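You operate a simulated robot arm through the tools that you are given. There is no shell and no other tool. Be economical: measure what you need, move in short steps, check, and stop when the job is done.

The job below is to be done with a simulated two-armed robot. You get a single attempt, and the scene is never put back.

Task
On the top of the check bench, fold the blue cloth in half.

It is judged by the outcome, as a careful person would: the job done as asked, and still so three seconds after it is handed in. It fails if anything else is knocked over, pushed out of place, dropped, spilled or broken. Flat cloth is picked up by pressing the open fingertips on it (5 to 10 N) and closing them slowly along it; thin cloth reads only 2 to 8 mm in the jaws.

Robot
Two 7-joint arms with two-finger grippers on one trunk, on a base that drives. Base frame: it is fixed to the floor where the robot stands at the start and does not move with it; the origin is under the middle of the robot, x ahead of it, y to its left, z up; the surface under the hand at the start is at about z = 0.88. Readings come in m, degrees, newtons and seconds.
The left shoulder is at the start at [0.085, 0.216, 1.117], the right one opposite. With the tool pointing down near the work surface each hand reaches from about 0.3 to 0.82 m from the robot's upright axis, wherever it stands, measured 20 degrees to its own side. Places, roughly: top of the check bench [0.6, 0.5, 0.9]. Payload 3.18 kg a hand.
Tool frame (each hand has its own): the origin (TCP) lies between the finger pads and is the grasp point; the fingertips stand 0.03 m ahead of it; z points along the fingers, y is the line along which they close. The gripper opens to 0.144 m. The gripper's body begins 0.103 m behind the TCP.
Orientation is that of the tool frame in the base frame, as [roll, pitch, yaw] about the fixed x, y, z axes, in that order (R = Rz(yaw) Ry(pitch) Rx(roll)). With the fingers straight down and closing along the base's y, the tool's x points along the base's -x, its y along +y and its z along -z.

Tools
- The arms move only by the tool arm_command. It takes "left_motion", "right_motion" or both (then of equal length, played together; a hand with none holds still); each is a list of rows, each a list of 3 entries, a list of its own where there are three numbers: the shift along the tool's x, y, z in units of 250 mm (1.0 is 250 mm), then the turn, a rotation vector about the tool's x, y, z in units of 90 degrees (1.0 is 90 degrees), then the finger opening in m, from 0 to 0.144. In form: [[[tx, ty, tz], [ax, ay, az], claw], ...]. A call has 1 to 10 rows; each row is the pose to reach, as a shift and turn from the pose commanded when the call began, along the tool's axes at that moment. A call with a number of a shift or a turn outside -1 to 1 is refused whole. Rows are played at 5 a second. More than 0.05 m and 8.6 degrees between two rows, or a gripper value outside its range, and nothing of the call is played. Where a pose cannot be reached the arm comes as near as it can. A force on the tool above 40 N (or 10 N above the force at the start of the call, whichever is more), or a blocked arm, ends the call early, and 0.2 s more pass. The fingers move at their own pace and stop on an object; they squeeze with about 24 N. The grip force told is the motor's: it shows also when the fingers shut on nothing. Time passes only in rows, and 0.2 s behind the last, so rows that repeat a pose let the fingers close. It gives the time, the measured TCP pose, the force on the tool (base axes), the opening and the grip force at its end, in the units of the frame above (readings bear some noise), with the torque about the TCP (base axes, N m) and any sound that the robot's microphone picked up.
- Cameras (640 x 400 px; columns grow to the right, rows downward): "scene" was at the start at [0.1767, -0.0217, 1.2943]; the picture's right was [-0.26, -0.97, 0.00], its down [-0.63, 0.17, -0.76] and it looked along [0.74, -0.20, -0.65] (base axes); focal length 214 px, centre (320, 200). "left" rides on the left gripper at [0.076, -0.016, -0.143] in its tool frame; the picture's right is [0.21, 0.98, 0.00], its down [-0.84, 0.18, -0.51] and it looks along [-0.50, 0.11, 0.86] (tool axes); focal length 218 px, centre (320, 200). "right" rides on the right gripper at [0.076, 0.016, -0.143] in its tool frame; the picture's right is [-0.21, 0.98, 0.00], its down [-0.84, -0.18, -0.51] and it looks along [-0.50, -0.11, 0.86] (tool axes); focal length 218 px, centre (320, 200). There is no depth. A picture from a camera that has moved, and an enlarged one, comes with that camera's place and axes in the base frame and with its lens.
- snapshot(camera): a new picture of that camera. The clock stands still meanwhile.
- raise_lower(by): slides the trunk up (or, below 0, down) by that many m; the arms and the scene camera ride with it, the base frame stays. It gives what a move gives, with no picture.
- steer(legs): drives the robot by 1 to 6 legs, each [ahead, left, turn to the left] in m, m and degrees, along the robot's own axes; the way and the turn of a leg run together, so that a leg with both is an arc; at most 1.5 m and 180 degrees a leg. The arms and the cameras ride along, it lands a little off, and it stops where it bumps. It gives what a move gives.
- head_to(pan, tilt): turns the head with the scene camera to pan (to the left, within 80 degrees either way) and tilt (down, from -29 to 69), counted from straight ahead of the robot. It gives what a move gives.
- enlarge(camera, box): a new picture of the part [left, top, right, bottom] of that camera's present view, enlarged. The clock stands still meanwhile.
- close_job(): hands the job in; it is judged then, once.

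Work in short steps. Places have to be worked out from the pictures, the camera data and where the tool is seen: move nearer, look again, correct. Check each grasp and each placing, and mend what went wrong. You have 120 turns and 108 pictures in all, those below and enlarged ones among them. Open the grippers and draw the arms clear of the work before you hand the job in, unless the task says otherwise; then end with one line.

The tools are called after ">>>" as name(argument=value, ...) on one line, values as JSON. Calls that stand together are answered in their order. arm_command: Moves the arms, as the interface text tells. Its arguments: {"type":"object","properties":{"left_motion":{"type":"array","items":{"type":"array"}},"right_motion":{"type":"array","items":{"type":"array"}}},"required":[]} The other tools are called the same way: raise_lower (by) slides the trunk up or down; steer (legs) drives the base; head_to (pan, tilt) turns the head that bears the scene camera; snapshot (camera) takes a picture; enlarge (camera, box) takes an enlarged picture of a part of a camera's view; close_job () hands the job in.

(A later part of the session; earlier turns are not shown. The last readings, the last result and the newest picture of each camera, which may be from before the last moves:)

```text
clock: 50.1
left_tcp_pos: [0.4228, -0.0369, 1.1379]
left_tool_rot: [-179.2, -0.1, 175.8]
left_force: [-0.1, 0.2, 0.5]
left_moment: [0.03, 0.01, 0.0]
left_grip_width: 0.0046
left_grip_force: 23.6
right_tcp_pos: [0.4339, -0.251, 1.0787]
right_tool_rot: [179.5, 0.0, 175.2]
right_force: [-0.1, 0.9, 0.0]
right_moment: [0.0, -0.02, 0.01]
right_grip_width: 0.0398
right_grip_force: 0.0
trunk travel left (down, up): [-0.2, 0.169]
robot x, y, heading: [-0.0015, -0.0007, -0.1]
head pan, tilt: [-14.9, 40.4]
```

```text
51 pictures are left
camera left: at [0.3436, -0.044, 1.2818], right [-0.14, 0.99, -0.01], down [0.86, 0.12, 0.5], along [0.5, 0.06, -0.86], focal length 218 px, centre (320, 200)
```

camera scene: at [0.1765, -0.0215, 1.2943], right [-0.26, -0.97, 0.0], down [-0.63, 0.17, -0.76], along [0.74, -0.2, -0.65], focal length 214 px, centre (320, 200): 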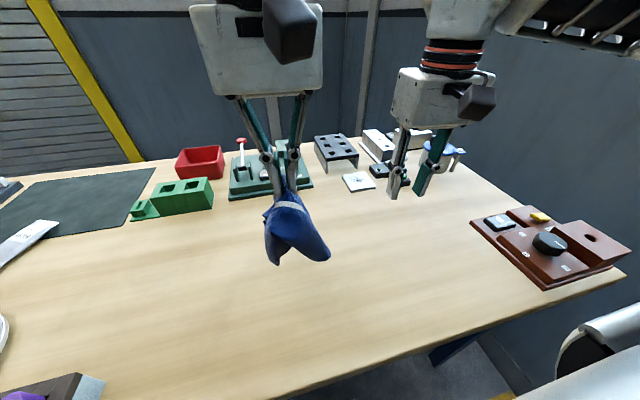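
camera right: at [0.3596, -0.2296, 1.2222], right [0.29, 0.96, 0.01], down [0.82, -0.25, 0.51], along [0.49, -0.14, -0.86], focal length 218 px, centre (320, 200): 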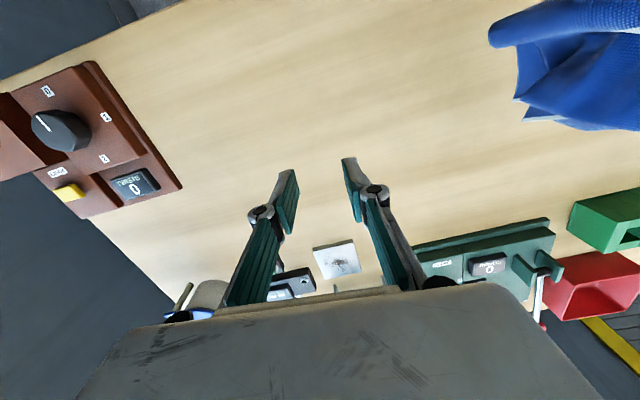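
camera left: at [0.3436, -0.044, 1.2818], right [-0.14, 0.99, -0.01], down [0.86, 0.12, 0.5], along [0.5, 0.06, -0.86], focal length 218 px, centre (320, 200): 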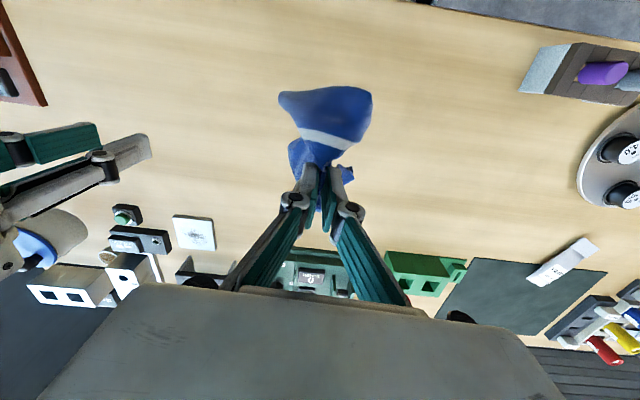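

I lower the bundle onto clear bench while moving away from me so it lays out, then release it and look.

>>> arm_command(left_motion=[[[0, 0, 0.16], [0, 0, 0], 0.0], [[0, 0, 0.32], [0, 0, 0], 0.0], [[-0.06, 0, 0.46], [0, 0, 0], 0.0], [[-0.2, 0, 0.58], [0, 0, 0], 0.0], [[-0.34, 0, 0.7], [0, 0, 0], 0.0], [[-0.46, 0, 0.8], [0, 0, 0], 0.0], [[-0.52, 0, 0.87], [0, 0, 0], 0.0], [[-0.52, 0, 0.87], [0, 0, 0], 0.05], [[-0.52, 0, 0.8], [0, 0, 0], 0.09], [[-0.52, 0, 0.62], [0, 0, 0], 0.09]])

>>> arm_command(left_motion=[[[0, 0, -0.16], [0, 0, 0], 0.09], [[0, 0, -0.32], [0, 0, 0], 0.09], [[0, 0, -0.48], [0, 0, 0], 0.09]])

>>> enlarge(camera="left", box=[130, 40, 450, 240])

>>> enlarge(camera="scene", box=[210, 180, 402, 300])

```text
clock: 52.3
left_tcp_pos: [0.5493, -0.0476, 0.9822]
left_tool_rot: [-179.3, 0.0, 175.7]
left_force: [-0.9, 0.4, 0.7]
left_moment: [0.01, -0.04, 0.0]
left_grip_width: 0.09
left_grip_force: 0.1
right_tcp_pos: [0.4335, -0.2508, 1.0809]
right_tool_rot: [179.5, 0.1, 175.2]
right_force: [-0.4, 0.2, 1.2]
right_moment: [-0.01, -0.04, -0.02]
right_grip_width: 0.04
right_grip_force: 0.2
trunk travel left (down, up): [-0.2, 0.169]
robot x, y, heading: [0.0003, 0.002, -0.0]
head pan, tilt: [-14.9, 40.4]
```

```text
clock: 53.1
left_tcp_pos: [0.5498, -0.0451, 1.1028]
left_tool_rot: [-179.2, -0.1, 175.7]
left_force: [0.9, 0.3, -0.2]
left_moment: [0.0, -0.04, 0.01]
left_grip_width: 0.09
left_grip_force: 0.1
right_tcp_pos: [0.4331, -0.2505, 1.0795]
right_tool_rot: [179.6, -0.1, 175.3]
right_force: [0.8, -0.2, 0.4]
right_moment: [-0.01, 0.02, 0.03]
right_grip_width: 0.0398
right_grip_force: 0.1
trunk travel left (down, up): [-0.2, 0.169]
robot x, y, heading: [-0.0008, 0.0008, -0.1]
head pan, tilt: [-14.9, 40.4]
```

```text
2.00 times, centred on (290, 140) of left
camera zoom: at [0.471, -0.0534, 1.2478], right [-0.14, 0.99, -0.01], down [0.85, 0.12, 0.5], along [0.5, 0.06, -0.86], focal length 436 px, centre (380, 320)
```

zoom: 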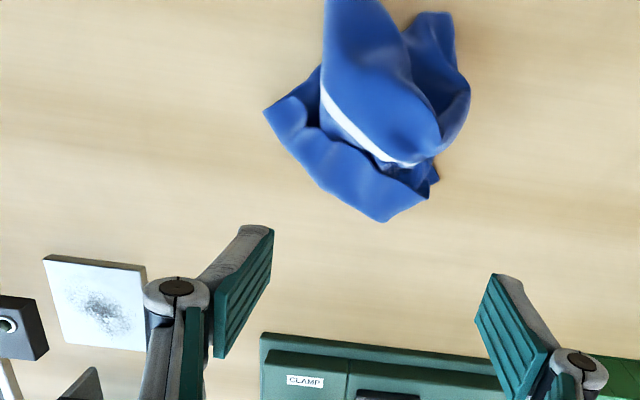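

```text
3.33 times, centred on (306, 240) of scene
camera zoom: at [0.1756, -0.0215, 1.2946], right [-0.26, -0.97, 0.0], down [-0.63, 0.17, -0.76], along [0.74, -0.2, -0.65], focal length 715 px, centre (367, 67)
```

zoom: 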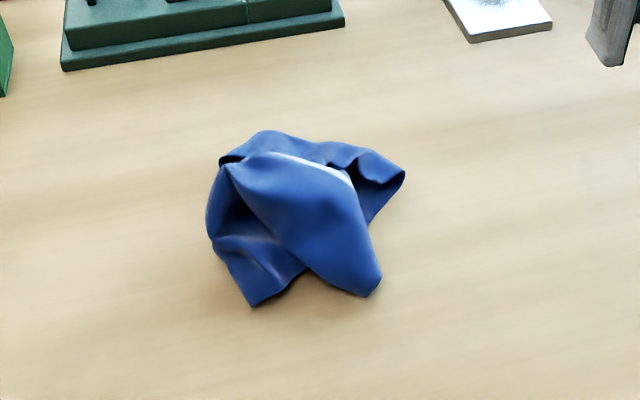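

It landed crumpled. I move the left camera back to see it centred and work out which tips are real corners.

>>> arm_command(left_motion=[[[0.15, 0.05, 0.0], [0, 0, 0], 0.09], [[0.3, 0.1, 0.0], [0, 0, 0], 0.09], [[0.45, 0.15, 0], [0, 0, 0], 0.09], [[0.55, 0.2, 0], [0, 0, 0], 0.12]])

>>> enlarge(camera="left", box=[180, 80, 420, 230])

>>> enlarge(camera="right", box=[340, 0, 640, 188])

```text
clock: 54.1
left_tcp_pos: [0.417, 0.0151, 1.1017]
left_tool_rot: [-179.2, 0.0, 175.8]
left_force: [-0.3, -0.1, 0.4]
left_moment: [-0.02, 0.01, -0.01]
left_grip_width: 0.1201
left_grip_force: 0.0
right_tcp_pos: [0.4338, -0.2508, 1.0789]
right_tool_rot: [179.6, 0.1, 175.1]
right_force: [0.4, 0.2, -0.3]
right_moment: [-0.03, 0.02, 0.0]
right_grip_width: 0.04
right_grip_force: 0.0
trunk travel left (down, up): [-0.2, 0.169]
robot x, y, heading: [0.0001, -0.0013, 0.1]
head pan, tilt: [-14.9, 40.4]
```

```text
2.67 times, centred on (300, 155) of left
camera zoom: at [0.3391, 0.0072, 1.2452], right [-0.14, 0.99, -0.01], down [0.85, 0.12, 0.5], along [0.5, 0.06, -0.86], focal length 582 px, centre (373, 320)
```

zoom: 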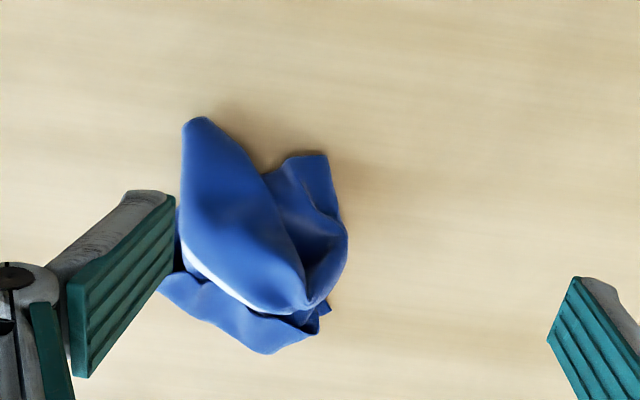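

```text
2.13 times, centred on (490, 94) of right
camera zoom: at [0.3595, -0.2291, 1.2224], right [0.29, 0.96, 0.01], down [0.82, -0.25, 0.51], along [0.49, -0.14, -0.86], focal length 464 px, centre (-42, 426)
```

zoom: 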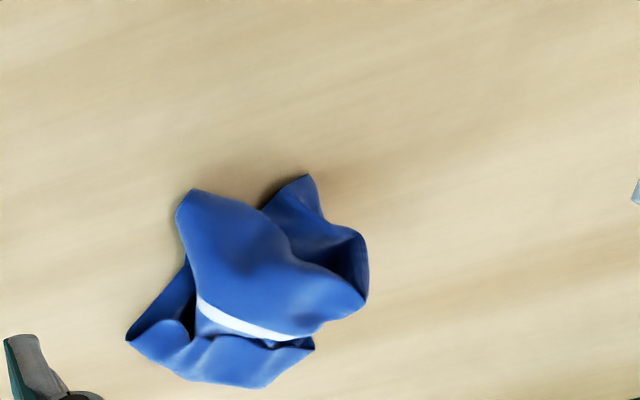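

The right-hand tip at about (.511,-.140) looks like a free corner. I send the right hand there, straddling it, and move the left hand aside.

>>> arm_command(left_motion=[[[0, 0.1, -0.05], [0, 0, 0], 0.12], [[0, 0.2, -0.1], [0, 0, 0], 0.09], [[0, 0.3, -0.15], [0, 0, 0], 0.05], [[0, 0.4, -0.2], [0, 0, 0], 0.04], [[0, 0.4, -0.2], [0, 0, 0], 0.04], [[0, 0.4, -0.2], [0, 0, 0], 0.04], [[0, 0.4, -0.2], [0, 0, 0], 0.04]], right_motion=[[[-0.07, 0.12, 0.08], [0, 0, 0], 0.05], [[-0.14, 0.25, 0.17], [0, 0, 0], 0.05], [[-0.22, 0.38, 0.26], [0, 0, 0], 0.05], [[-0.295, 0.502, 0.34], [0, 0, 0], 0.05], [[-0.295, 0.502, 0.5], [0, 0, 0], 0.05], [[-0.295, 0.502, 0.56], [0, 0, 0], 0.05], [[-0.295, 0.502, 0.56], [0, 0, 0], 0.05]])

>>> enlarge(camera="right", box=[180, 60, 480, 247])

```text
clock: 55.7
left_tcp_pos: [0.4254, 0.1144, 1.1493]
left_tool_rot: [-179.2, -0.1, 175.7]
left_force: [0.0, -0.5, 0.8]
left_moment: [0.02, 0.0, 0.02]
left_grip_width: 0.0397
left_grip_force: 0.0
right_tcp_pos: [0.5183, -0.1327, 0.9391]
right_tool_rot: [179.6, 0.1, 175.3]
right_force: [-0.6, -0.5, -0.4]
right_moment: [0.06, 0.0, 0.03]
right_grip_width: 0.0497
right_grip_force: 0.0
trunk travel left (down, up): [-0.2, 0.169]
robot x, y, heading: [-0.001, 0.0015, -0.2]
head pan, tilt: [-14.9, 40.4]
```

```text
2.13 times, centred on (330, 154) of right
camera zoom: at [0.4437, -0.1115, 1.0823], right [0.29, 0.96, 0.01], down [0.82, -0.25, 0.51], along [0.49, -0.14, -0.86], focal length 466 px, centre (299, 299)
```

zoom: 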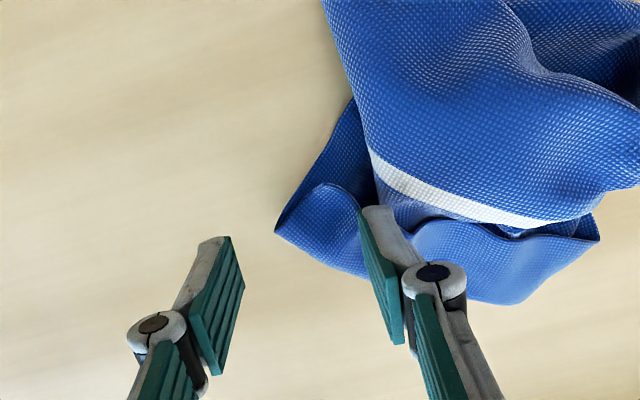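

The corner tip sits between the fingers, so I lower to the surface.

>>> arm_command(right_motion=[[[0, 0, 0.04], [0, 0, 0], 0.05], [[0, 0, 0.08], [0, 0, 0], 0.05], [[0, 0, 0.1], [0, 0, 0], 0.05], [[0, 0, 0.108], [0, 0, 0], 0.05], [[0, 0, 0.108], [0, 0, 0], 0.05]])

```text
clock: 56.9
left_tcp_pos: [0.4257, 0.1144, 1.1494]
left_tool_rot: [-179.1, -0.1, 175.8]
left_force: [-0.6, -0.6, -0.2]
left_moment: [-0.02, -0.04, 0.03]
left_grip_width: 0.0405
left_grip_force: 0.0
right_tcp_pos: [0.5164, -0.1319, 0.913]
right_tool_rot: [179.7, 0.0, 175.3]
right_force: [0.2, -0.2, 0.8]
right_moment: [-0.01, -0.02, 0.0]
right_grip_width: 0.0498
right_grip_force: 0.2
trunk travel left (down, up): [-0.2, 0.169]
robot x, y, heading: [0.0024, -0.0006, 0.1]
head pan, tilt: [-14.9, 40.4]
```

I lower about 2 mm more and close on the corner.

>>> arm_command(right_motion=[[[0, 0, 0.008], [0, 0, 0], 0.045], [[0, 0, 0.009], [0, 0, 0], 0.04], [[0, 0, 0.01], [0, 0, 0], 0.034], [[0, 0, 0.01], [0, 0, 0], 0.028], [[0, 0, 0.01], [0, 0, 0], 0.022], [[0, 0, 0.011], [0, 0, 0], 0.016], [[0, 0, 0.011], [0, 0, 0], 0.01], [[0, 0, 0.011], [0, 0, 0], 0.004], [[0, 0, 0.011], [0, 0, 0], 0.0], [[0, 0, 0.011], [0, 0, 0], 0.0]])

>>> enlarge(camera="right", box=[180, 60, 480, 247])

```text
clock: 59.1
left_tcp_pos: [0.4249, 0.1137, 1.1489]
left_tool_rot: [-179.1, -0.1, 175.8]
left_force: [-0.4, -0.6, -0.4]
left_moment: [0.02, 0.01, -0.03]
left_grip_width: 0.0399
left_grip_force: 0.0
right_tcp_pos: [0.5188, -0.1323, 0.9099]
right_tool_rot: [179.7, 0.0, 175.1]
right_force: [-0.6, 0.5, 1.5]
right_moment: [0.03, 0.04, 0.01]
right_grip_width: 0.0013
right_grip_force: 19.3
trunk travel left (down, up): [-0.2, 0.169]
robot x, y, heading: [0.0013, -0.0008, -0.2]
head pan, tilt: [-14.9, 40.4]
```

```text
2.13 times, centred on (330, 154) of right
camera zoom: at [0.4434, -0.1103, 1.0535], right [0.29, 0.96, 0.01], down [0.82, -0.25, 0.51], along [0.49, -0.14, -0.86], focal length 466 px, centre (299, 299)
```

zoom: 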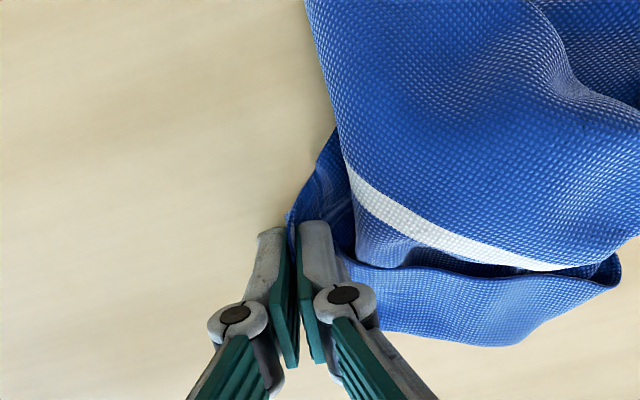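

Something thin is held. I lift it slowly and look.

>>> arm_command(right_motion=[[[0, 0, -0.12], [0, 0, 0], 0.0], [[0, 0, -0.28], [0, 0, 0], 0.0], [[0.05, 0, -0.44], [0, 0, 0], 0.0], [[0.1, 0, -0.6], [0, 0, 0], 0.0], [[0.15, 0, -0.76], [0, 0, 0], 0.0], [[0.15, 0, -0.92], [0, 0, 0], 0.0], [[0.15, 0, -0.92], [0, 0, 0], 0.0], [[0.15, 0, -0.92], [0, 0, 0], 0.0]])

>>> snapshot(camera="scene")

>>> snapshot(camera="left")

```text
clock: 60.9
left_tcp_pos: [0.4253, 0.1143, 1.1491]
left_tool_rot: [-179.2, -0.1, 175.9]
left_force: [-0.1, 0.0, 0.3]
left_moment: [-0.03, -0.01, 0.01]
left_grip_width: 0.04
left_grip_force: 0.1
right_tcp_pos: [0.4801, -0.1288, 1.1394]
right_tool_rot: [179.6, 0.0, 175.3]
right_force: [0.0, 0.9, -1.6]
right_moment: [0.01, -0.04, 0.0]
right_grip_width: 0.0051
right_grip_force: 29.7
trunk travel left (down, up): [-0.2, 0.169]
robot x, y, heading: [-0.0004, 0.0039, -0.1]
head pan, tilt: [-14.9, 40.4]
```

```text
44 pictures are left
camera scene: at [0.1764, -0.0214, 1.2944], right [-0.26, -0.97, 0.0], down [-0.63, 0.17, -0.76], along [0.74, -0.2, -0.65], focal length 214 px, centre (320, 200)
```

scene: 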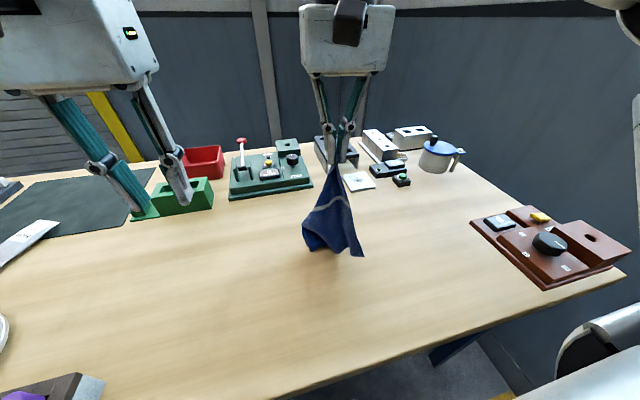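

```text
43 pictures are left
camera left: at [0.347, 0.1065, 1.2943], right [-0.14, 0.99, -0.01], down [0.86, 0.12, 0.5], along [0.5, 0.06, -0.86], focal length 218 px, centre (320, 200)
```

left: 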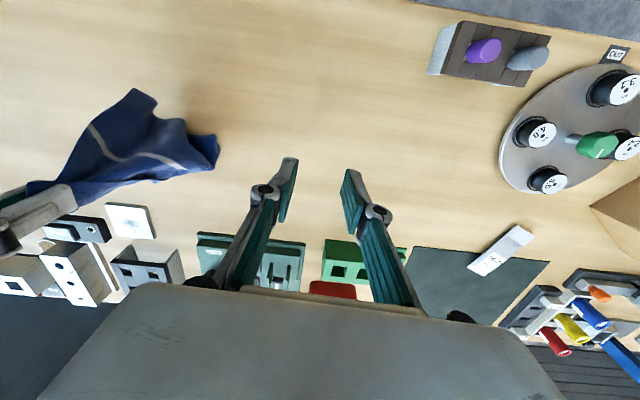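

It now hangs from one true corner. I raise the trunk to let it hang fully free.

>>> raise_lower(by=0.15)

>>> enlarge(camera="scene", box=[220, 100, 460, 280])

>>> enlarge(camera="left", box=[0, 40, 300, 240])

```text
clock: 62.7
left_tcp_pos: [0.4254, 0.1152, 1.2984]
left_tool_rot: [-179.3, -0.1, 175.7]
left_force: [1.3, -0.8, 0.4]
left_moment: [-0.02, -0.01, 0.01]
left_grip_width: 0.0402
left_grip_force: 0.0
right_tcp_pos: [0.4812, -0.131, 1.2901]
right_tool_rot: [179.6, -0.1, 175.2]
right_force: [0.2, -0.5, -0.1]
right_moment: [-0.04, -0.05, -0.02]
right_grip_width: 0.0035
right_grip_force: 20.4
trunk travel left (down, up): [-0.35, 0.019]
robot x, y, heading: [0.0011, -0.0001, -0.3]
head pan, tilt: [-14.9, 40.4]
```

```text
2.22 times, centred on (340, 190) of scene
camera zoom: at [0.1211, -0.0214, 1.448], right [-0.26, -0.97, 0.0], down [-0.63, 0.17, -0.76], along [0.74, -0.2, -0.65], focal length 477 px, centre (276, 222)
```

zoom: 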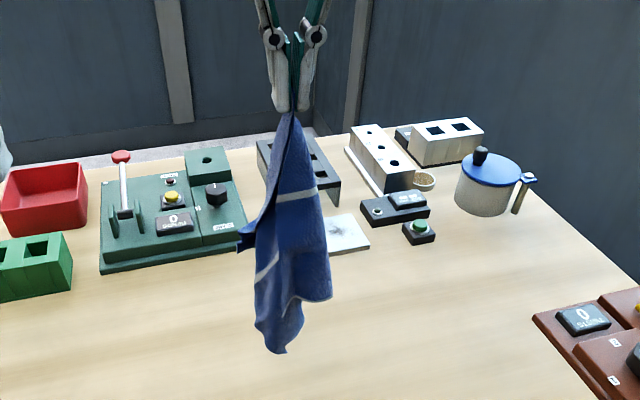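

```text
2.00 times, centred on (150, 140) of left
camera zoom: at [0.348, 0.1064, 1.4437], right [-0.14, 0.99, -0.01], down [0.86, 0.12, 0.5], along [0.5, 0.06, -0.86], focal length 436 px, centre (660, 320)
```

zoom: 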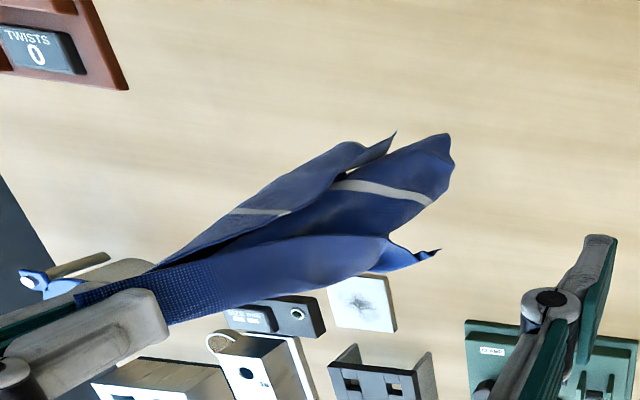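

It hangs cleanly as a diamond. I'll lay it flat by drawing it across clear bench along y, so I first clear the left hand out to the left and bring the right hand over.

>>> arm_command(left_motion=[[[0.05, 0.18, 0], [0, 0, 0], 0.04], [[0.1, 0.36, 0], [0, 0, 0], 0.04], [[0.15, 0.54, 0], [0, 0, 0], 0.04], [[0.2, 0.72, 0], [0, 0, 0], 0.04], [[0.2, 0.9, 0], [0, 0, 0], 0.04], [[0.2, 0.98, 0], [0, 0, 0], 0.04], [[0.2, 0.98, 0], [0, 0, 0], 0.04]], right_motion=[[[0, 0, 0], [0, 0, 0], 0.0], [[0.04, 0.16, 0], [0, 0, 0], 0.0], [[0.08, 0.32, 0], [0, 0, 0], 0.0], [[0.12, 0.48, 0], [0, 0, 0], 0.0], [[0.16, 0.65, 0], [0, 0, 0], 0.0], [[0.195, 0.831, 0], [0, 0, 0], 0.0], [[0.195, 0.831, 0], [0, 0, 0], 0.0]])

```text
clock: 64.3
left_tcp_pos: [0.394, 0.3245, 1.2726]
left_tool_rot: [-179.3, -0.1, 175.8]
left_force: [0.2, -0.1, 0.1]
left_moment: [0.09, 0.01, -0.01]
left_grip_width: 0.0401
left_grip_force: 0.0
left hand out of reach, approached as far as the arm can: row 5, 6, 7
right_tcp_pos: [0.4496, 0.0785, 1.2914]
right_tool_rot: [179.5, 0.0, 175.1]
right_force: [0.4, 0.5, -1.3]
right_moment: [0.06, 0.0, 0.0]
right_grip_width: 0.0041
right_grip_force: 23.0
trunk travel left (down, up): [-0.35, 0.019]
robot x, y, heading: [-0.0038, 0.0012, 0.1]
head pan, tilt: [-14.9, 40.4]
```

I now draw the cloth down along -y, laying it out as the hand descends.

>>> arm_command(right_motion=[[[0, 0, 0.166], [0, 0, 0], 0.0], [[-0.013, -0.16, 0.226], [0, 0, 0], 0.0], [[-0.03, -0.34, 0.306], [0, 0, 0], 0.0], [[-0.045, -0.51, 0.406], [0, 0, 0], 0.0], [[-0.058, -0.67, 0.506], [0, 0, 0], 0.0], [[-0.07, -0.81, 0.636], [0, 0, 0], 0.0], [[-0.08, -0.92, 0.776], [0, 0, 0], 0.0], [[-0.083, -0.98, 0.92], [0, 0, 0], 0.0]])

>>> arm_command(right_motion=[[[-0.008, -0.09, 0.16], [0, 0, 0], 0.0], [[-0.016, -0.18, 0.3], [0, 0, 0], 0.0], [[-0.022, -0.26, 0.42], [0, 0, 0], 0.0], [[-0.028, -0.34, 0.52], [0, 0, 0], 0.0], [[-0.032, -0.38, 0.54], [0, 0, 0], 0.0], [[-0.032, -0.38, 0.54], [0, 0, 0], 0.0]])

>>> snapshot(camera="scene")

```text
clock: 66.1
left_tcp_pos: [0.3947, 0.3261, 1.272]
left_tool_rot: [-179.2, -0.1, 175.9]
left_force: [1.0, -0.7, 0.1]
left_moment: [0.01, -0.01, 0.0]
left_grip_width: 0.0399
left_grip_force: 0.0
right_tcp_pos: [0.4494, -0.163, 1.0589]
right_tool_rot: [179.5, 0.0, 175.1]
right_force: [-0.2, 0.3, 1.7]
right_moment: [0.05, 0.01, 0.01]
right_grip_width: 0.0014
right_grip_force: 21.8
trunk travel left (down, up): [-0.35, 0.019]
robot x, y, heading: [-0.0029, -0.0013, 0.0]
head pan, tilt: [-14.9, 40.4]
```

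```text
clock: 67.5
left_tcp_pos: [0.3959, 0.3263, 1.2719]
left_tool_rot: [-179.1, -0.1, 175.9]
left_force: [-0.6, -1.1, -0.5]
left_moment: [-0.01, -0.02, 0.0]
left_grip_width: 0.0399
left_grip_force: 0.0
right_tcp_pos: [0.4498, -0.2579, 0.9225]
right_tool_rot: [179.6, 0.1, 175.2]
right_force: [-1.1, -1.4, 0.0]
right_moment: [-0.05, 0.01, 0.0]
right_grip_width: 0.0033
right_grip_force: 30.6
trunk travel left (down, up): [-0.35, 0.019]
robot x, y, heading: [0.0035, -0.0041, 0.1]
head pan, tilt: [-14.9, 40.4]
```

```text
40 pictures are left
camera scene: at [0.121, -0.0214, 1.4481], right [-0.26, -0.97, 0.0], down [-0.63, 0.17, -0.76], along [0.74, -0.2, -0.65], focal length 214 px, centre (320, 200)
```

scene: 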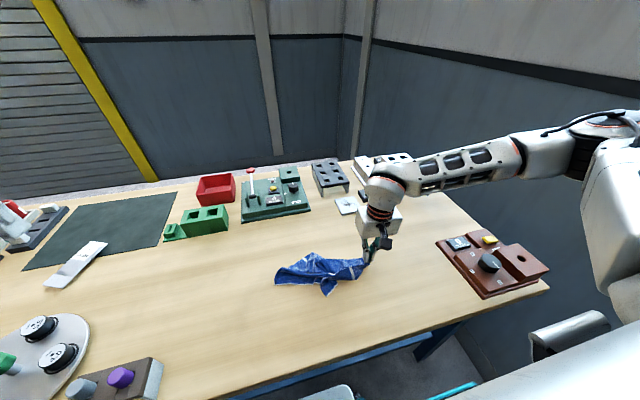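

The cloth is laid along y, still gathered at the held end. I release it, withdraw the hand and look.

>>> arm_command(right_motion=[[[0, 0, 0], [0, 0, 0], 0.04], [[0, 0, 0], [0, 0, 0], 0.06], [[0, -0.05, -0.15], [0, 0, 0], 0.06], [[0.1, -0.15, -0.3], [0, 0, 0], 0.06], [[0.2, -0.25, -0.45], [0, 0, 0], 0.06], [[0.2, -0.3, -0.6], [0, 0, 0], 0.06]])

>>> enlarge(camera="scene", box=[240, 220, 400, 320])

>>> enlarge(camera="right", box=[300, 0, 640, 212])

```text
refused: row 4 steps farther than a row can; nothing moved
```

```text
4.00 times, centred on (320, 270) of scene
camera zoom: at [0.121, -0.0214, 1.4481], right [-0.26, -0.97, 0.0], down [-0.63, 0.17, -0.76], along [0.74, -0.2, -0.65], focal length 858 px, centre (320, -80)
```

zoom: 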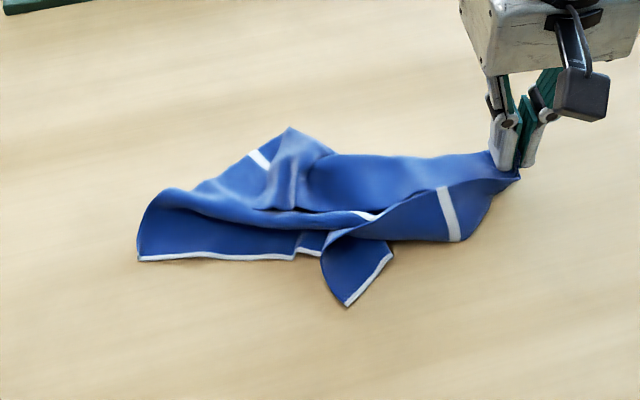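

```text
1.88 times, centred on (470, 106) of right
camera zoom: at [0.3749, -0.2359, 1.0667], right [0.29, 0.96, 0.01], down [0.82, -0.25, 0.51], along [0.49, -0.14, -0.86], focal length 411 px, centre (38, 377)
```

zoom: 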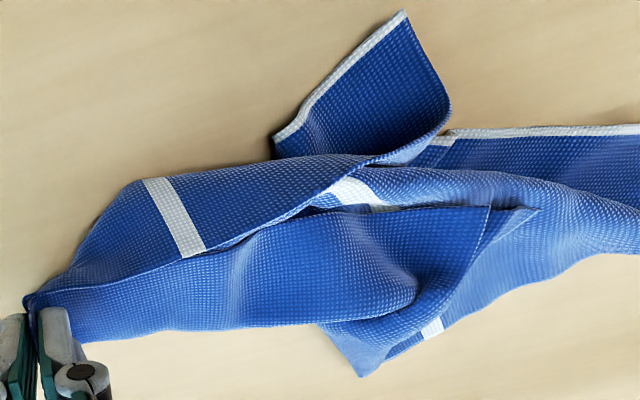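

The hem edge lies accessible, with its two corners at R (.378,-.108) and S (.445,.022). I release this end and take the right hand up and over to just above R.

>>> arm_command(right_motion=[[[0, 0, 0], [0, 0, 0], 0.03], [[0, 0, 0], [0, 0, 0], 0.05], [[0, 0, -0.15], [0, 0, 0], 0.05], [[0, 0, -0.28], [0, 0, 0], 0.05], [[0.06, 0.14, -0.28], [0, 0, 0], 0.04], [[0.12, 0.28, -0.28], [0, 0, 0], 0.03], [[0.18, 0.42, -0.28], [0, 0, 0], 0.03], [[0.247, 0.549, -0.25], [0, 0, 0], 0.03], [[0.247, 0.549, -0.12], [0, 0, 0], 0.03], [[0.247, 0.549, -0.09], [0, 0, 0], 0.03]])

>>> enlarge(camera="right", box=[170, 50, 490, 250])

```text
clock: 69.7
left_tcp_pos: [0.3955, 0.3268, 1.2714]
left_tool_rot: [-179.2, 0.0, 175.9]
left_force: [-0.3, 0.8, -1.0]
left_moment: [-0.02, -0.03, -0.01]
left_grip_width: 0.0399
left_grip_force: 0.1
right_tcp_pos: [0.3999, -0.1153, 0.9462]
right_tool_rot: [179.5, -0.1, 175.2]
right_force: [0.2, 0.4, -0.3]
right_moment: [0.02, 0.02, 0.0]
right_grip_width: 0.03
right_grip_force: 0.0
trunk travel left (down, up): [-0.35, 0.019]
robot x, y, heading: [-0.0025, -0.0016, 0.2]
head pan, tilt: [-14.9, 40.4]
```

```text
2.00 times, centred on (330, 150) of right
camera zoom: at [0.3248, -0.094, 1.0899], right [0.29, 0.96, 0.01], down [0.82, -0.25, 0.51], along [0.49, -0.14, -0.86], focal length 436 px, centre (300, 300)
```

zoom: 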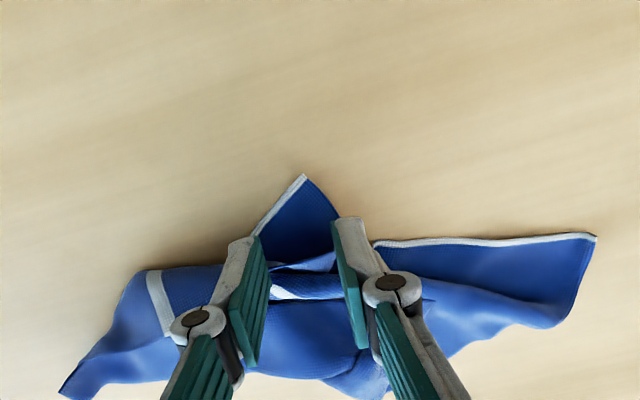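

The corner is between the fingers. I shift 7 mm towards me to stay off the roll behind it, narrow the jaws and press down.

>>> arm_command(right_motion=[[[0.028, 0, 0.04], [0, 0, 0], 0.028], [[0.028, 0, 0.08], [0, 0, 0], 0.028], [[0.028, 0, 0.12], [0, 0, 0], 0.028], [[0.028, 0, 0.14], [0, 0, 0], 0.028], [[0.028, 0, 0.143], [0, 0, 0], 0.028], [[0.028, 0, 0.143], [0, 0, 0], 0.028]])

```text
clock: 71.1
left_tcp_pos: [0.3937, 0.3271, 1.2707]
left_tool_rot: [-179.1, -0.1, 176.0]
left_force: [0.5, 0.4, -0.2]
left_moment: [-0.03, -0.01, 0.02]
left_grip_width: 0.0399
left_grip_force: 0.1
right_tcp_pos: [0.3927, -0.1146, 0.9116]
right_tool_rot: [179.5, 0.0, 175.1]
right_force: [1.4, -0.7, 11.7]
right_moment: [-0.31, -0.13, 0.04]
right_grip_width: 0.0276
right_grip_force: 0.1
trunk travel left (down, up): [-0.35, 0.019]
robot x, y, heading: [-0.001, 0.0022, 0.0]
head pan, tilt: [-14.9, 40.4]
```

The press is about 12 N, so I close slowly.

>>> arm_command(right_motion=[[[0, 0, 0.001], [0, 0, 0], 0.025], [[0, 0, 0.001], [0, 0, 0], 0.022], [[0, 0, 0.002], [0, 0, 0], 0.019], [[0, 0, 0.003], [0, 0, 0], 0.016], [[0, 0, 0.003], [0, 0, 0], 0.013], [[0, 0, 0.004], [0, 0, 0], 0.01], [[0, 0, 0.004], [0, 0, 0], 0.007], [[0, 0, 0.004], [0, 0, 0], 0.003], [[0, 0, 0.004], [0, 0, 0], 0.0], [[0, 0, 0.004], [0, 0, 0], 0.0]])

>>> enlarge(camera="right", box=[170, 50, 490, 250])

```text
clock: 73.3
left_tcp_pos: [0.3939, 0.327, 1.2709]
left_tool_rot: [-179.2, 0.0, 175.9]
left_force: [-0.5, 0.0, 0.5]
left_moment: [0.02, 0.01, 0.02]
left_grip_width: 0.0399
left_grip_force: 0.0
right_tcp_pos: [0.3931, -0.1152, 0.9101]
right_tool_rot: [179.7, 0.0, 175.2]
right_force: [-0.1, 0.2, 3.4]
right_moment: [0.03, -0.03, 0.0]
right_grip_width: 0.001
right_grip_force: 22.7
trunk travel left (down, up): [-0.35, 0.019]
robot x, y, heading: [0.0008, -0.0011, -0.2]
head pan, tilt: [-14.9, 40.4]
```

```text
2.00 times, centred on (330, 150) of right
camera zoom: at [0.3181, -0.0935, 1.0538], right [0.29, 0.96, 0.01], down [0.82, -0.25, 0.51], along [0.49, -0.14, -0.86], focal length 436 px, centre (300, 300)
```

zoom: 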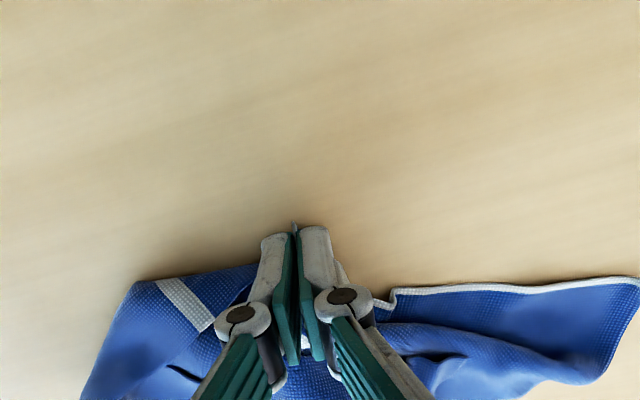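

The corner seems caught. I lift 6 cm and draw it 5 cm to the right to check and open the hem.

>>> arm_command(right_motion=[[[0, 0, -0.1], [0, 0, 0], 0.0], [[0.02, 0, -0.2], [0, 0, 0], 0.0], [[0.04, -0.1, -0.24], [0, 0, 0], 0.0], [[0.06, -0.2, -0.24], [0, 0, 0], 0.0], [[0.06, -0.2, -0.24], [0, 0, 0], 0.0]])

>>> snapshot(camera="right")

>>> enlarge(camera="scene", box=[240, 200, 420, 320])

```text
clock: 74.5
left_tcp_pos: [0.3965, 0.3263, 1.2711]
left_tool_rot: [-179.2, -0.1, 175.9]
left_force: [-0.2, 0.4, 0.5]
left_moment: [0.03, -0.01, -0.03]
left_grip_width: 0.0401
left_grip_force: 0.0
right_tcp_pos: [0.3744, -0.1639, 0.9693]
right_tool_rot: [179.6, 0.0, 175.2]
right_force: [0.3, -0.8, 0.3]
right_moment: [-0.02, 0.0, -0.02]
right_grip_width: 0.0006
right_grip_force: 19.1
trunk travel left (down, up): [-0.35, 0.019]
robot x, y, heading: [-0.001, -0.0042, 0.0]
head pan, tilt: [-14.9, 40.4]
```

```text
35 pictures are left
camera right: at [0.2993, -0.1421, 1.113], right [0.29, 0.96, 0.01], down [0.82, -0.25, 0.51], along [0.49, -0.14, -0.86], focal length 218 px, centre (320, 200)
```

right: 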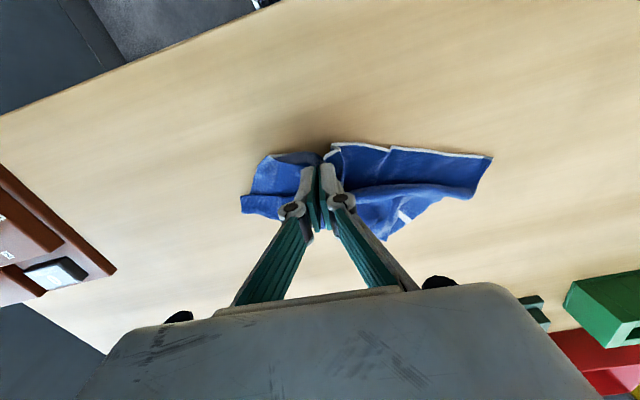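

```text
3.33 times, centred on (330, 260) of scene
camera zoom: at [0.1212, -0.0209, 1.4481], right [-0.26, -0.97, 0.0], down [-0.63, 0.17, -0.76], along [0.74, -0.2, -0.65], focal length 715 px, centre (287, 0)
```

zoom: 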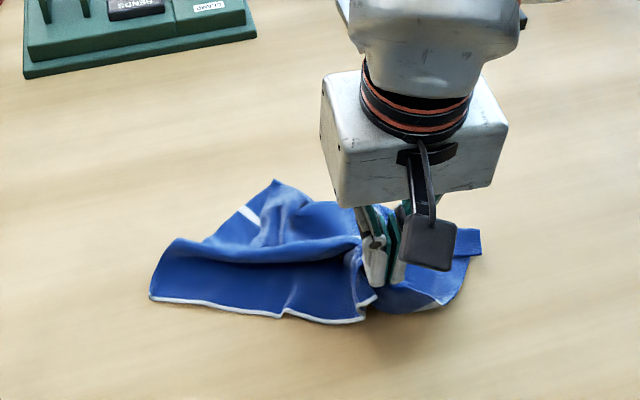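

The right hand holds R and the hem now runs nearly straight to S at (.430,.012). I bring the left hand in over S in two moves, yawing it to match the hem.

>>> arm_command(left_motion=[[[-0.02, -0.13, 0.12], [0, 0, 0.03], 0.03], [[-0.04, -0.26, 0.24], [0, 0, 0.06], 0.03], [[-0.05, -0.39, 0.36], [0, 0, 0.09], 0.03], [[-0.06, -0.52, 0.48], [0, 0, 0.12], 0.03], [[-0.08, -0.65, 0.6], [0, 0, 0.15], 0.03], [[-0.1, -0.78, 0.72], [0, 0, 0.18], 0.03], [[-0.12, -0.9, 0.84], [0, 0, 0.21], 0.03]])

```text
clock: 76.1
left_tcp_pos: [0.4067, 0.0971, 1.063]
left_tool_rot: [-179.2, 0.1, 156.8]
left_force: [0.5, -0.4, 0.4]
left_moment: [0.07, 0.03, 0.02]
left_grip_width: 0.0298
left_grip_force: 0.1
right_tcp_pos: [0.3751, -0.1637, 0.9696]
right_tool_rot: [179.4, -0.1, 175.3]
right_force: [0.6, 0.7, -0.8]
right_moment: [0.02, 0.01, -0.02]
right_grip_width: 0.0042
right_grip_force: 25.4
trunk travel left (down, up): [-0.35, 0.019]
robot x, y, heading: [0.0016, 0.0012, -0.2]
head pan, tilt: [-14.9, 40.4]
```

I make the second move to just above S.

>>> arm_command(left_motion=[[[-0.06, -0.09, 0.12], [0, 0, 0], 0.03], [[-0.12, -0.18, 0.24], [0, 0, 0], 0.03], [[-0.19, -0.27, 0.36], [0, 0, 0], 0.03], [[-0.249, -0.355, 0.46], [0, 0, 0], 0.03], [[-0.249, -0.355, 0.472], [0, 0, 0], 0.03]])

>>> enlarge(camera="left", box=[170, 50, 490, 250])

```text
clock: 77.3
left_tcp_pos: [0.4297, -0.0085, 0.9467]
left_tool_rot: [-179.1, 0.2, 156.9]
left_force: [-2.0, 0.5, 0.4]
left_moment: [0.03, -0.04, 0.0]
left_grip_width: 0.0303
left_grip_force: 0.1
right_tcp_pos: [0.3749, -0.163, 0.9692]
right_tool_rot: [179.6, 0.0, 175.2]
right_force: [0.1, 0.0, 1.2]
right_moment: [0.07, 0.0, 0.03]
right_grip_width: 0.0004
right_grip_force: 21.7
trunk travel left (down, up): [-0.35, 0.019]
robot x, y, heading: [0.0023, 0.0027, -0.2]
head pan, tilt: [-14.9, 40.4]
```

```text
2.00 times, centred on (330, 150) of left
camera zoom: at [0.3524, 0.0081, 1.0915], right [0.19, 0.98, -0.01], down [0.85, -0.16, 0.51], along [0.5, -0.11, -0.86], focal length 436 px, centre (300, 300)
```

zoom: 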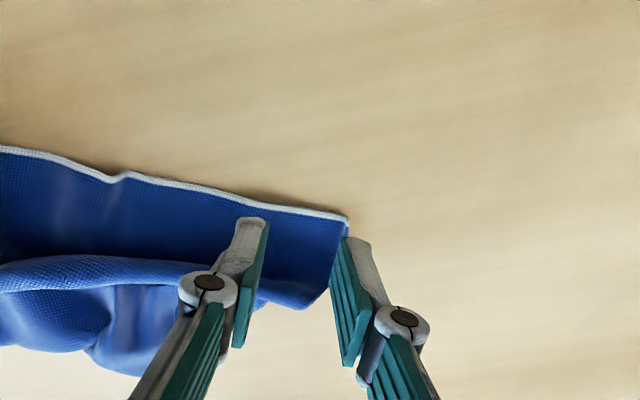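

S is at (.430,.014). I shift 5 mm inward so both fingertips are on the cloth, then press.

>>> arm_command(left_motion=[[[0, -0.02, 0.04], [0, 0, 0], 0.03], [[0, -0.02, 0.08], [0, 0, 0], 0.03], [[0, -0.02, 0.12], [0, 0, 0], 0.03], [[0, -0.02, 0.14], [0, 0, 0], 0.03], [[0, -0.02, 0.144], [0, 0, 0], 0.03], [[0, -0.02, 0.144], [0, 0, 0], 0.03]])

```text
clock: 78.7
left_tcp_pos: [0.4266, -0.016, 0.9127]
left_tool_rot: [-179.2, 0.2, 156.9]
left_force: [0.1, 0.2, 3.1]
left_moment: [0.08, -0.02, -0.01]
left_grip_width: 0.0301
left_grip_force: 0.1
right_tcp_pos: [0.3747, -0.1641, 0.97]
right_tool_rot: [179.7, 0.0, 175.2]
right_force: [-1.6, 0.6, -0.2]
right_moment: [0.02, -0.01, -0.04]
right_grip_width: 0.001
right_grip_force: 18.9
trunk travel left (down, up): [-0.35, 0.019]
robot x, y, heading: [0.0, 0.0012, 0.1]
head pan, tilt: [-14.9, 40.4]
```

Contact is light at 3 N, so I press about 1 mm more and close slowly.

>>> arm_command(left_motion=[[[0, 0, 0.004], [0, 0, 0], 0.03], [[0, 0, 0.005], [0, 0, 0], 0.026], [[0, 0, 0.005], [0, 0, 0], 0.022], [[0, 0, 0.006], [0, 0, 0], 0.018], [[0, 0, 0.007], [0, 0, 0], 0.014], [[0, 0, 0.007], [0, 0, 0], 0.01], [[0, 0, 0.008], [0, 0, 0], 0.006], [[0, 0, 0.008], [0, 0, 0], 0.002], [[0, 0, 0.008], [0, 0, 0], 0.0], [[0, 0, 0.008], [0, 0, 0], 0.0]])

>>> enlarge(camera="left", box=[170, 50, 490, 250])

```text
clock: 80.9
left_tcp_pos: [0.4275, -0.0155, 0.9085]
left_tool_rot: [-179.1, 0.1, 156.9]
left_force: [-0.6, 1.0, 12.0]
left_moment: [-0.13, -0.04, 0.01]
left_grip_width: 0.0021
left_grip_force: 28.0
right_tcp_pos: [0.3747, -0.164, 0.9697]
right_tool_rot: [179.5, 0.0, 175.3]
right_force: [0.2, 0.4, 0.2]
right_moment: [0.04, 0.05, 0.03]
right_grip_width: 0.0018
right_grip_force: 21.3
trunk travel left (down, up): [-0.35, 0.019]
robot x, y, heading: [-0.0009, 0.0037, -0.1]
head pan, tilt: [-14.9, 40.4]
```

```text
2.00 times, centred on (330, 150) of left
camera zoom: at [0.3502, 0.0023, 1.053], right [0.19, 0.98, -0.01], down [0.85, -0.16, 0.51], along [0.5, -0.11, -0.86], focal length 436 px, centre (300, 300)
```

zoom: 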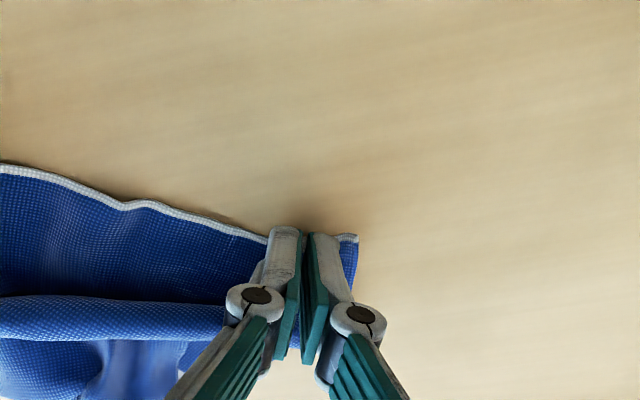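

The left jaw holds at 2.1 mm. I lift both hands together, squaring the left yaw and bringing the held hem parallel to y with moderate spread.

>>> arm_command(left_motion=[[[0, 0, -0.13], [0, 0, -0.03], 0.0], [[0, 0.03, -0.27], [0, 0, -0.06], 0.0], [[0, 0.07, -0.4], [0, 0, -0.1], 0.0], [[0, 0.12, -0.54], [0, 0, -0.14], 0.0], [[-0.005, 0.16, -0.68], [0, 0, -0.17], 0.0], [[-0.011, 0.203, -0.8], [0, 0, -0.2], 0.0], [[-0.011, 0.203, -0.8], [0, 0, -0.2], 0.0]], right_motion=[[[0, 0, 0], [0, 0, 0], 0.0], [[-0.05, 0.01, -0.1], [0, 0, 0], 0.0], [[-0.1, 0.02, -0.2], [0, 0, 0], 0.0], [[-0.17, 0.035, -0.32], [0, 0, 0], 0.0], [[-0.23, 0.05, -0.44], [0, 0, 0], 0.0], [[-0.297, 0.061, -0.56], [0, 0, 0], 0.0], [[-0.297, 0.061, -0.56], [0, 0, 0], 0.0]])

>>> snapshot(camera="scene")

```text
clock: 82.5
left_tcp_pos: [0.4497, 0.0317, 1.1086]
left_tool_rot: [-179.2, -0.1, 174.9]
left_force: [0.7, -0.6, 0.1]
left_moment: [0.02, 0.0, -0.01]
left_grip_width: 0.0025
left_grip_force: 20.7
right_tcp_pos: [0.4504, -0.1559, 1.1107]
right_tool_rot: [179.6, 0.0, 175.3]
right_force: [-0.3, 0.3, -1.9]
right_moment: [-0.01, 0.03, 0.01]
right_grip_width: 0.0038
right_grip_force: 29.3
trunk travel left (down, up): [-0.35, 0.019]
robot x, y, heading: [0.0013, 0.0003, 0.0]
head pan, tilt: [-14.9, 40.4]
```

```text
31 pictures are left
camera scene: at [0.1212, -0.022, 1.448], right [-0.26, -0.97, 0.0], down [-0.63, 0.17, -0.76], along [0.74, -0.2, -0.65], focal length 214 px, centre (320, 200)
```

scene: 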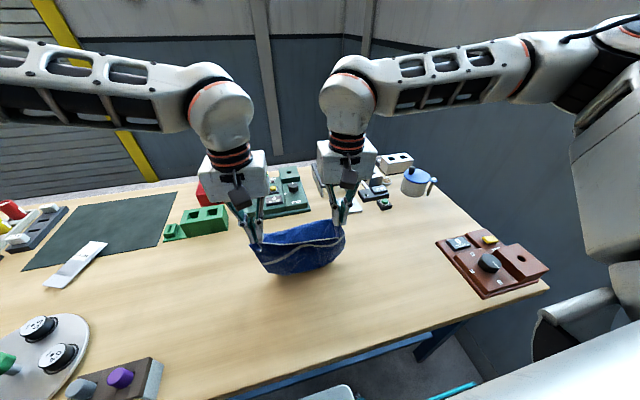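

Both corners are held and the cloth hangs as a sheet. I raise it clear of the bench and spread until it is lightly taut.

>>> arm_command(left_motion=[[[0, 0.01, -0.12], [0, 0, 0], 0.0], [[0, 0.02, -0.24], [0, 0, 0], 0.0], [[0, 0.03, -0.36], [0, 0, 0], 0.0], [[0, 0.04, -0.44], [0, 0, 0], 0.0], [[0, 0.04, -0.44], [0, 0, 0], 0.0], [[0, 0.04, -0.44], [0, 0, 0], 0.0]], right_motion=[[[0, -0.01, -0.12], [0, 0, 0], 0.0], [[0, -0.02, -0.24], [0, 0, 0], 0.0], [[0, -0.03, -0.36], [0, 0, 0], 0.0], [[0, -0.04, -0.44], [0, 0, 0], 0.0], [[0, -0.04, -0.44], [0, 0, 0], 0.0], [[0, -0.04, -0.44], [0, 0, 0], 0.0]])

>>> enlarge(camera="scene", box=[200, 150, 400, 300])

```text
clock: 83.9
left_tcp_pos: [0.4499, 0.0443, 1.2184]
left_tool_rot: [-179.2, -0.1, 174.9]
left_force: [0.5, -0.6, -0.8]
left_moment: [-0.01, -0.02, 0.02]
left_grip_width: 0.0041
left_grip_force: 29.7
right_tcp_pos: [0.4474, -0.1666, 1.2208]
right_tool_rot: [179.6, 0.0, 175.2]
right_force: [0.6, 0.1, 1.4]
right_moment: [-0.01, 0.0, 0.05]
right_grip_width: 0.0011
right_grip_force: 23.2
trunk travel left (down, up): [-0.35, 0.019]
robot x, y, heading: [0.0031, 0.0008, -0.1]
head pan, tilt: [-14.9, 40.4]
```

```text
2.67 times, centred on (300, 225) of scene
camera zoom: at [0.1207, -0.0214, 1.4481], right [-0.26, -0.97, 0.0], down [-0.63, 0.17, -0.76], along [0.74, -0.2, -0.65], focal length 572 px, centre (373, 133)
```

zoom: 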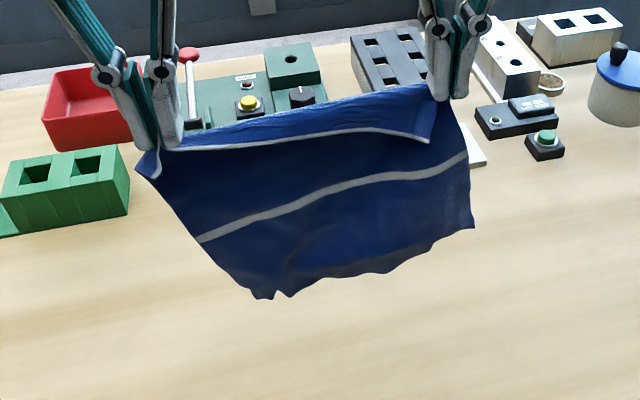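

A clean hang: hem held, stripe level and bottom edge free, with the hem flap pointing towards me. I'll set the bottom edge down near x≈.385, lay the lower half away from me, then bring the hem back over it towards me so the flap ends flat. First I position and lower it.

>>> arm_command(left_motion=[[[0.065, 0, 0.0], [0, 0, 0], 0.0], [[0.13, 0, 0.02], [0, 0, 0], 0.0], [[0.195, -0.003, 0.08], [0, 0, 0], 0.0], [[0.259, -0.007, 0.15], [0, 0, 0], 0.0], [[0.259, -0.007, 0.216], [0, 0, 0], 0.0], [[0.259, -0.007, 0.216], [0, 0, 0], 0.0], [[0.259, -0.007, 0.216], [0, 0, 0], 0.0]], right_motion=[[[0.065, -0.01, 0.0], [0, 0, 0], 0.0], [[0.13, -0.02, 0.02], [0, 0, 0], 0.0], [[0.195, -0.03, 0.08], [0, 0, 0], 0.0], [[0.259, -0.039, 0.15], [0, 0, 0], 0.0], [[0.259, -0.039, 0.216], [0, 0, 0], 0.0], [[0.259, -0.039, 0.216], [0, 0, 0], 0.0], [[0.259, -0.039, 0.216], [0, 0, 0], 0.0]])

>>> enlarge(camera="scene", box=[200, 170, 440, 350])

```text
clock: 85.5
left_tcp_pos: [0.3859, 0.0468, 1.1642]
left_tool_rot: [-179.2, -0.1, 174.9]
left_force: [0.7, -2.4, -1.0]
left_moment: [-0.04, 0.03, 0.02]
left_grip_width: 0.0035
left_grip_force: 24.6
right_tcp_pos: [0.3825, -0.1712, 1.1669]
right_tool_rot: [179.6, 0.0, 175.2]
right_force: [-0.7, 2.1, 0.7]
right_moment: [0.06, 0.04, 0.04]
right_grip_width: 0.0016
right_grip_force: 25.1
trunk travel left (down, up): [-0.35, 0.019]
robot x, y, heading: [0.0044, -0.0018, -0.1]
head pan, tilt: [-14.9, 40.4]
```

```text
2.22 times, centred on (320, 260) of scene
camera zoom: at [0.1215, -0.0215, 1.448], right [-0.26, -0.97, 0.0], down [-0.63, 0.17, -0.76], along [0.74, -0.2, -0.65], focal length 477 px, centre (320, 67)
```

zoom: 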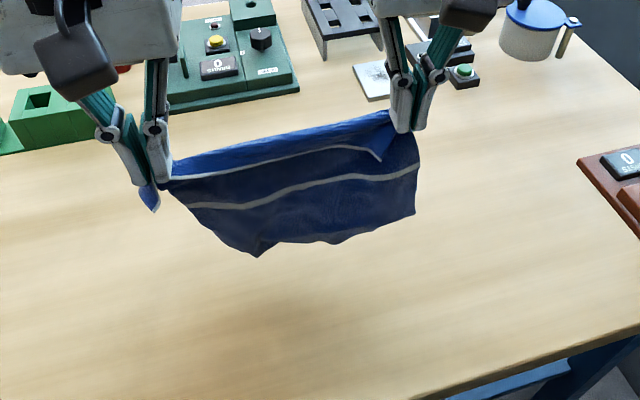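

The sheet is still swinging away after the move, so I wait for it to settle and look again.

>>> arm_command(left_motion=[[[0, 0, 0], [0, 0, 0], 0.0], [[0, 0, 0], [0, 0, 0], 0.0], [[0, 0, 0], [0, 0, 0], 0.0], [[0, 0, 0], [0, 0, 0], 0.0], [[0, 0, 0], [0, 0, 0], 0.0], [[0, 0, 0], [0, 0, 0], 0.0], [[0, 0, 0], [0, 0, 0], 0.0], [[0, 0, 0], [0, 0, 0], 0.0]])

>>> enlarge(camera="scene", box=[200, 170, 440, 350])

```text
clock: 87.3
left_tcp_pos: [0.3862, 0.0475, 1.1646]
left_tool_rot: [-179.2, -0.1, 174.9]
left_force: [0.5, -1.9, -0.6]
left_moment: [0.03, 0.01, -0.01]
left_grip_width: 0.0036
left_grip_force: 30.2
right_tcp_pos: [0.3831, -0.171, 1.1667]
right_tool_rot: [179.6, 0.0, 175.2]
right_force: [-1.2, 1.9, 0.7]
right_moment: [0.05, 0.04, 0.04]
right_grip_width: 0.0014
right_grip_force: 25.5
trunk travel left (down, up): [-0.35, 0.019]
robot x, y, heading: [0.0006, -0.0011, 0.1]
head pan, tilt: [-14.9, 40.4]
```

```text
2.22 times, centred on (320, 260) of scene
camera zoom: at [0.121, -0.0215, 1.4481], right [-0.26, -0.97, 0.0], down [-0.63, 0.17, -0.76], along [0.74, -0.2, -0.65], focal length 477 px, centre (320, 67)
```

zoom: 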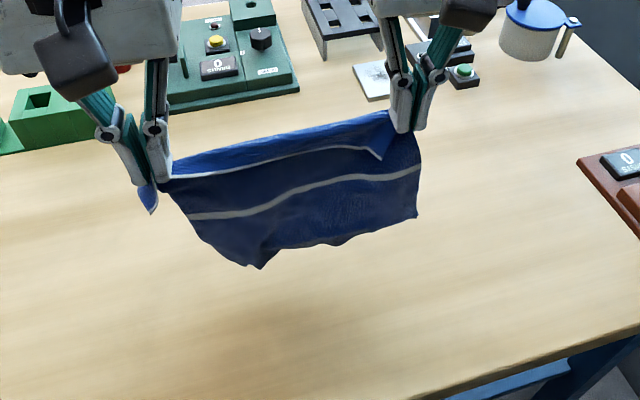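

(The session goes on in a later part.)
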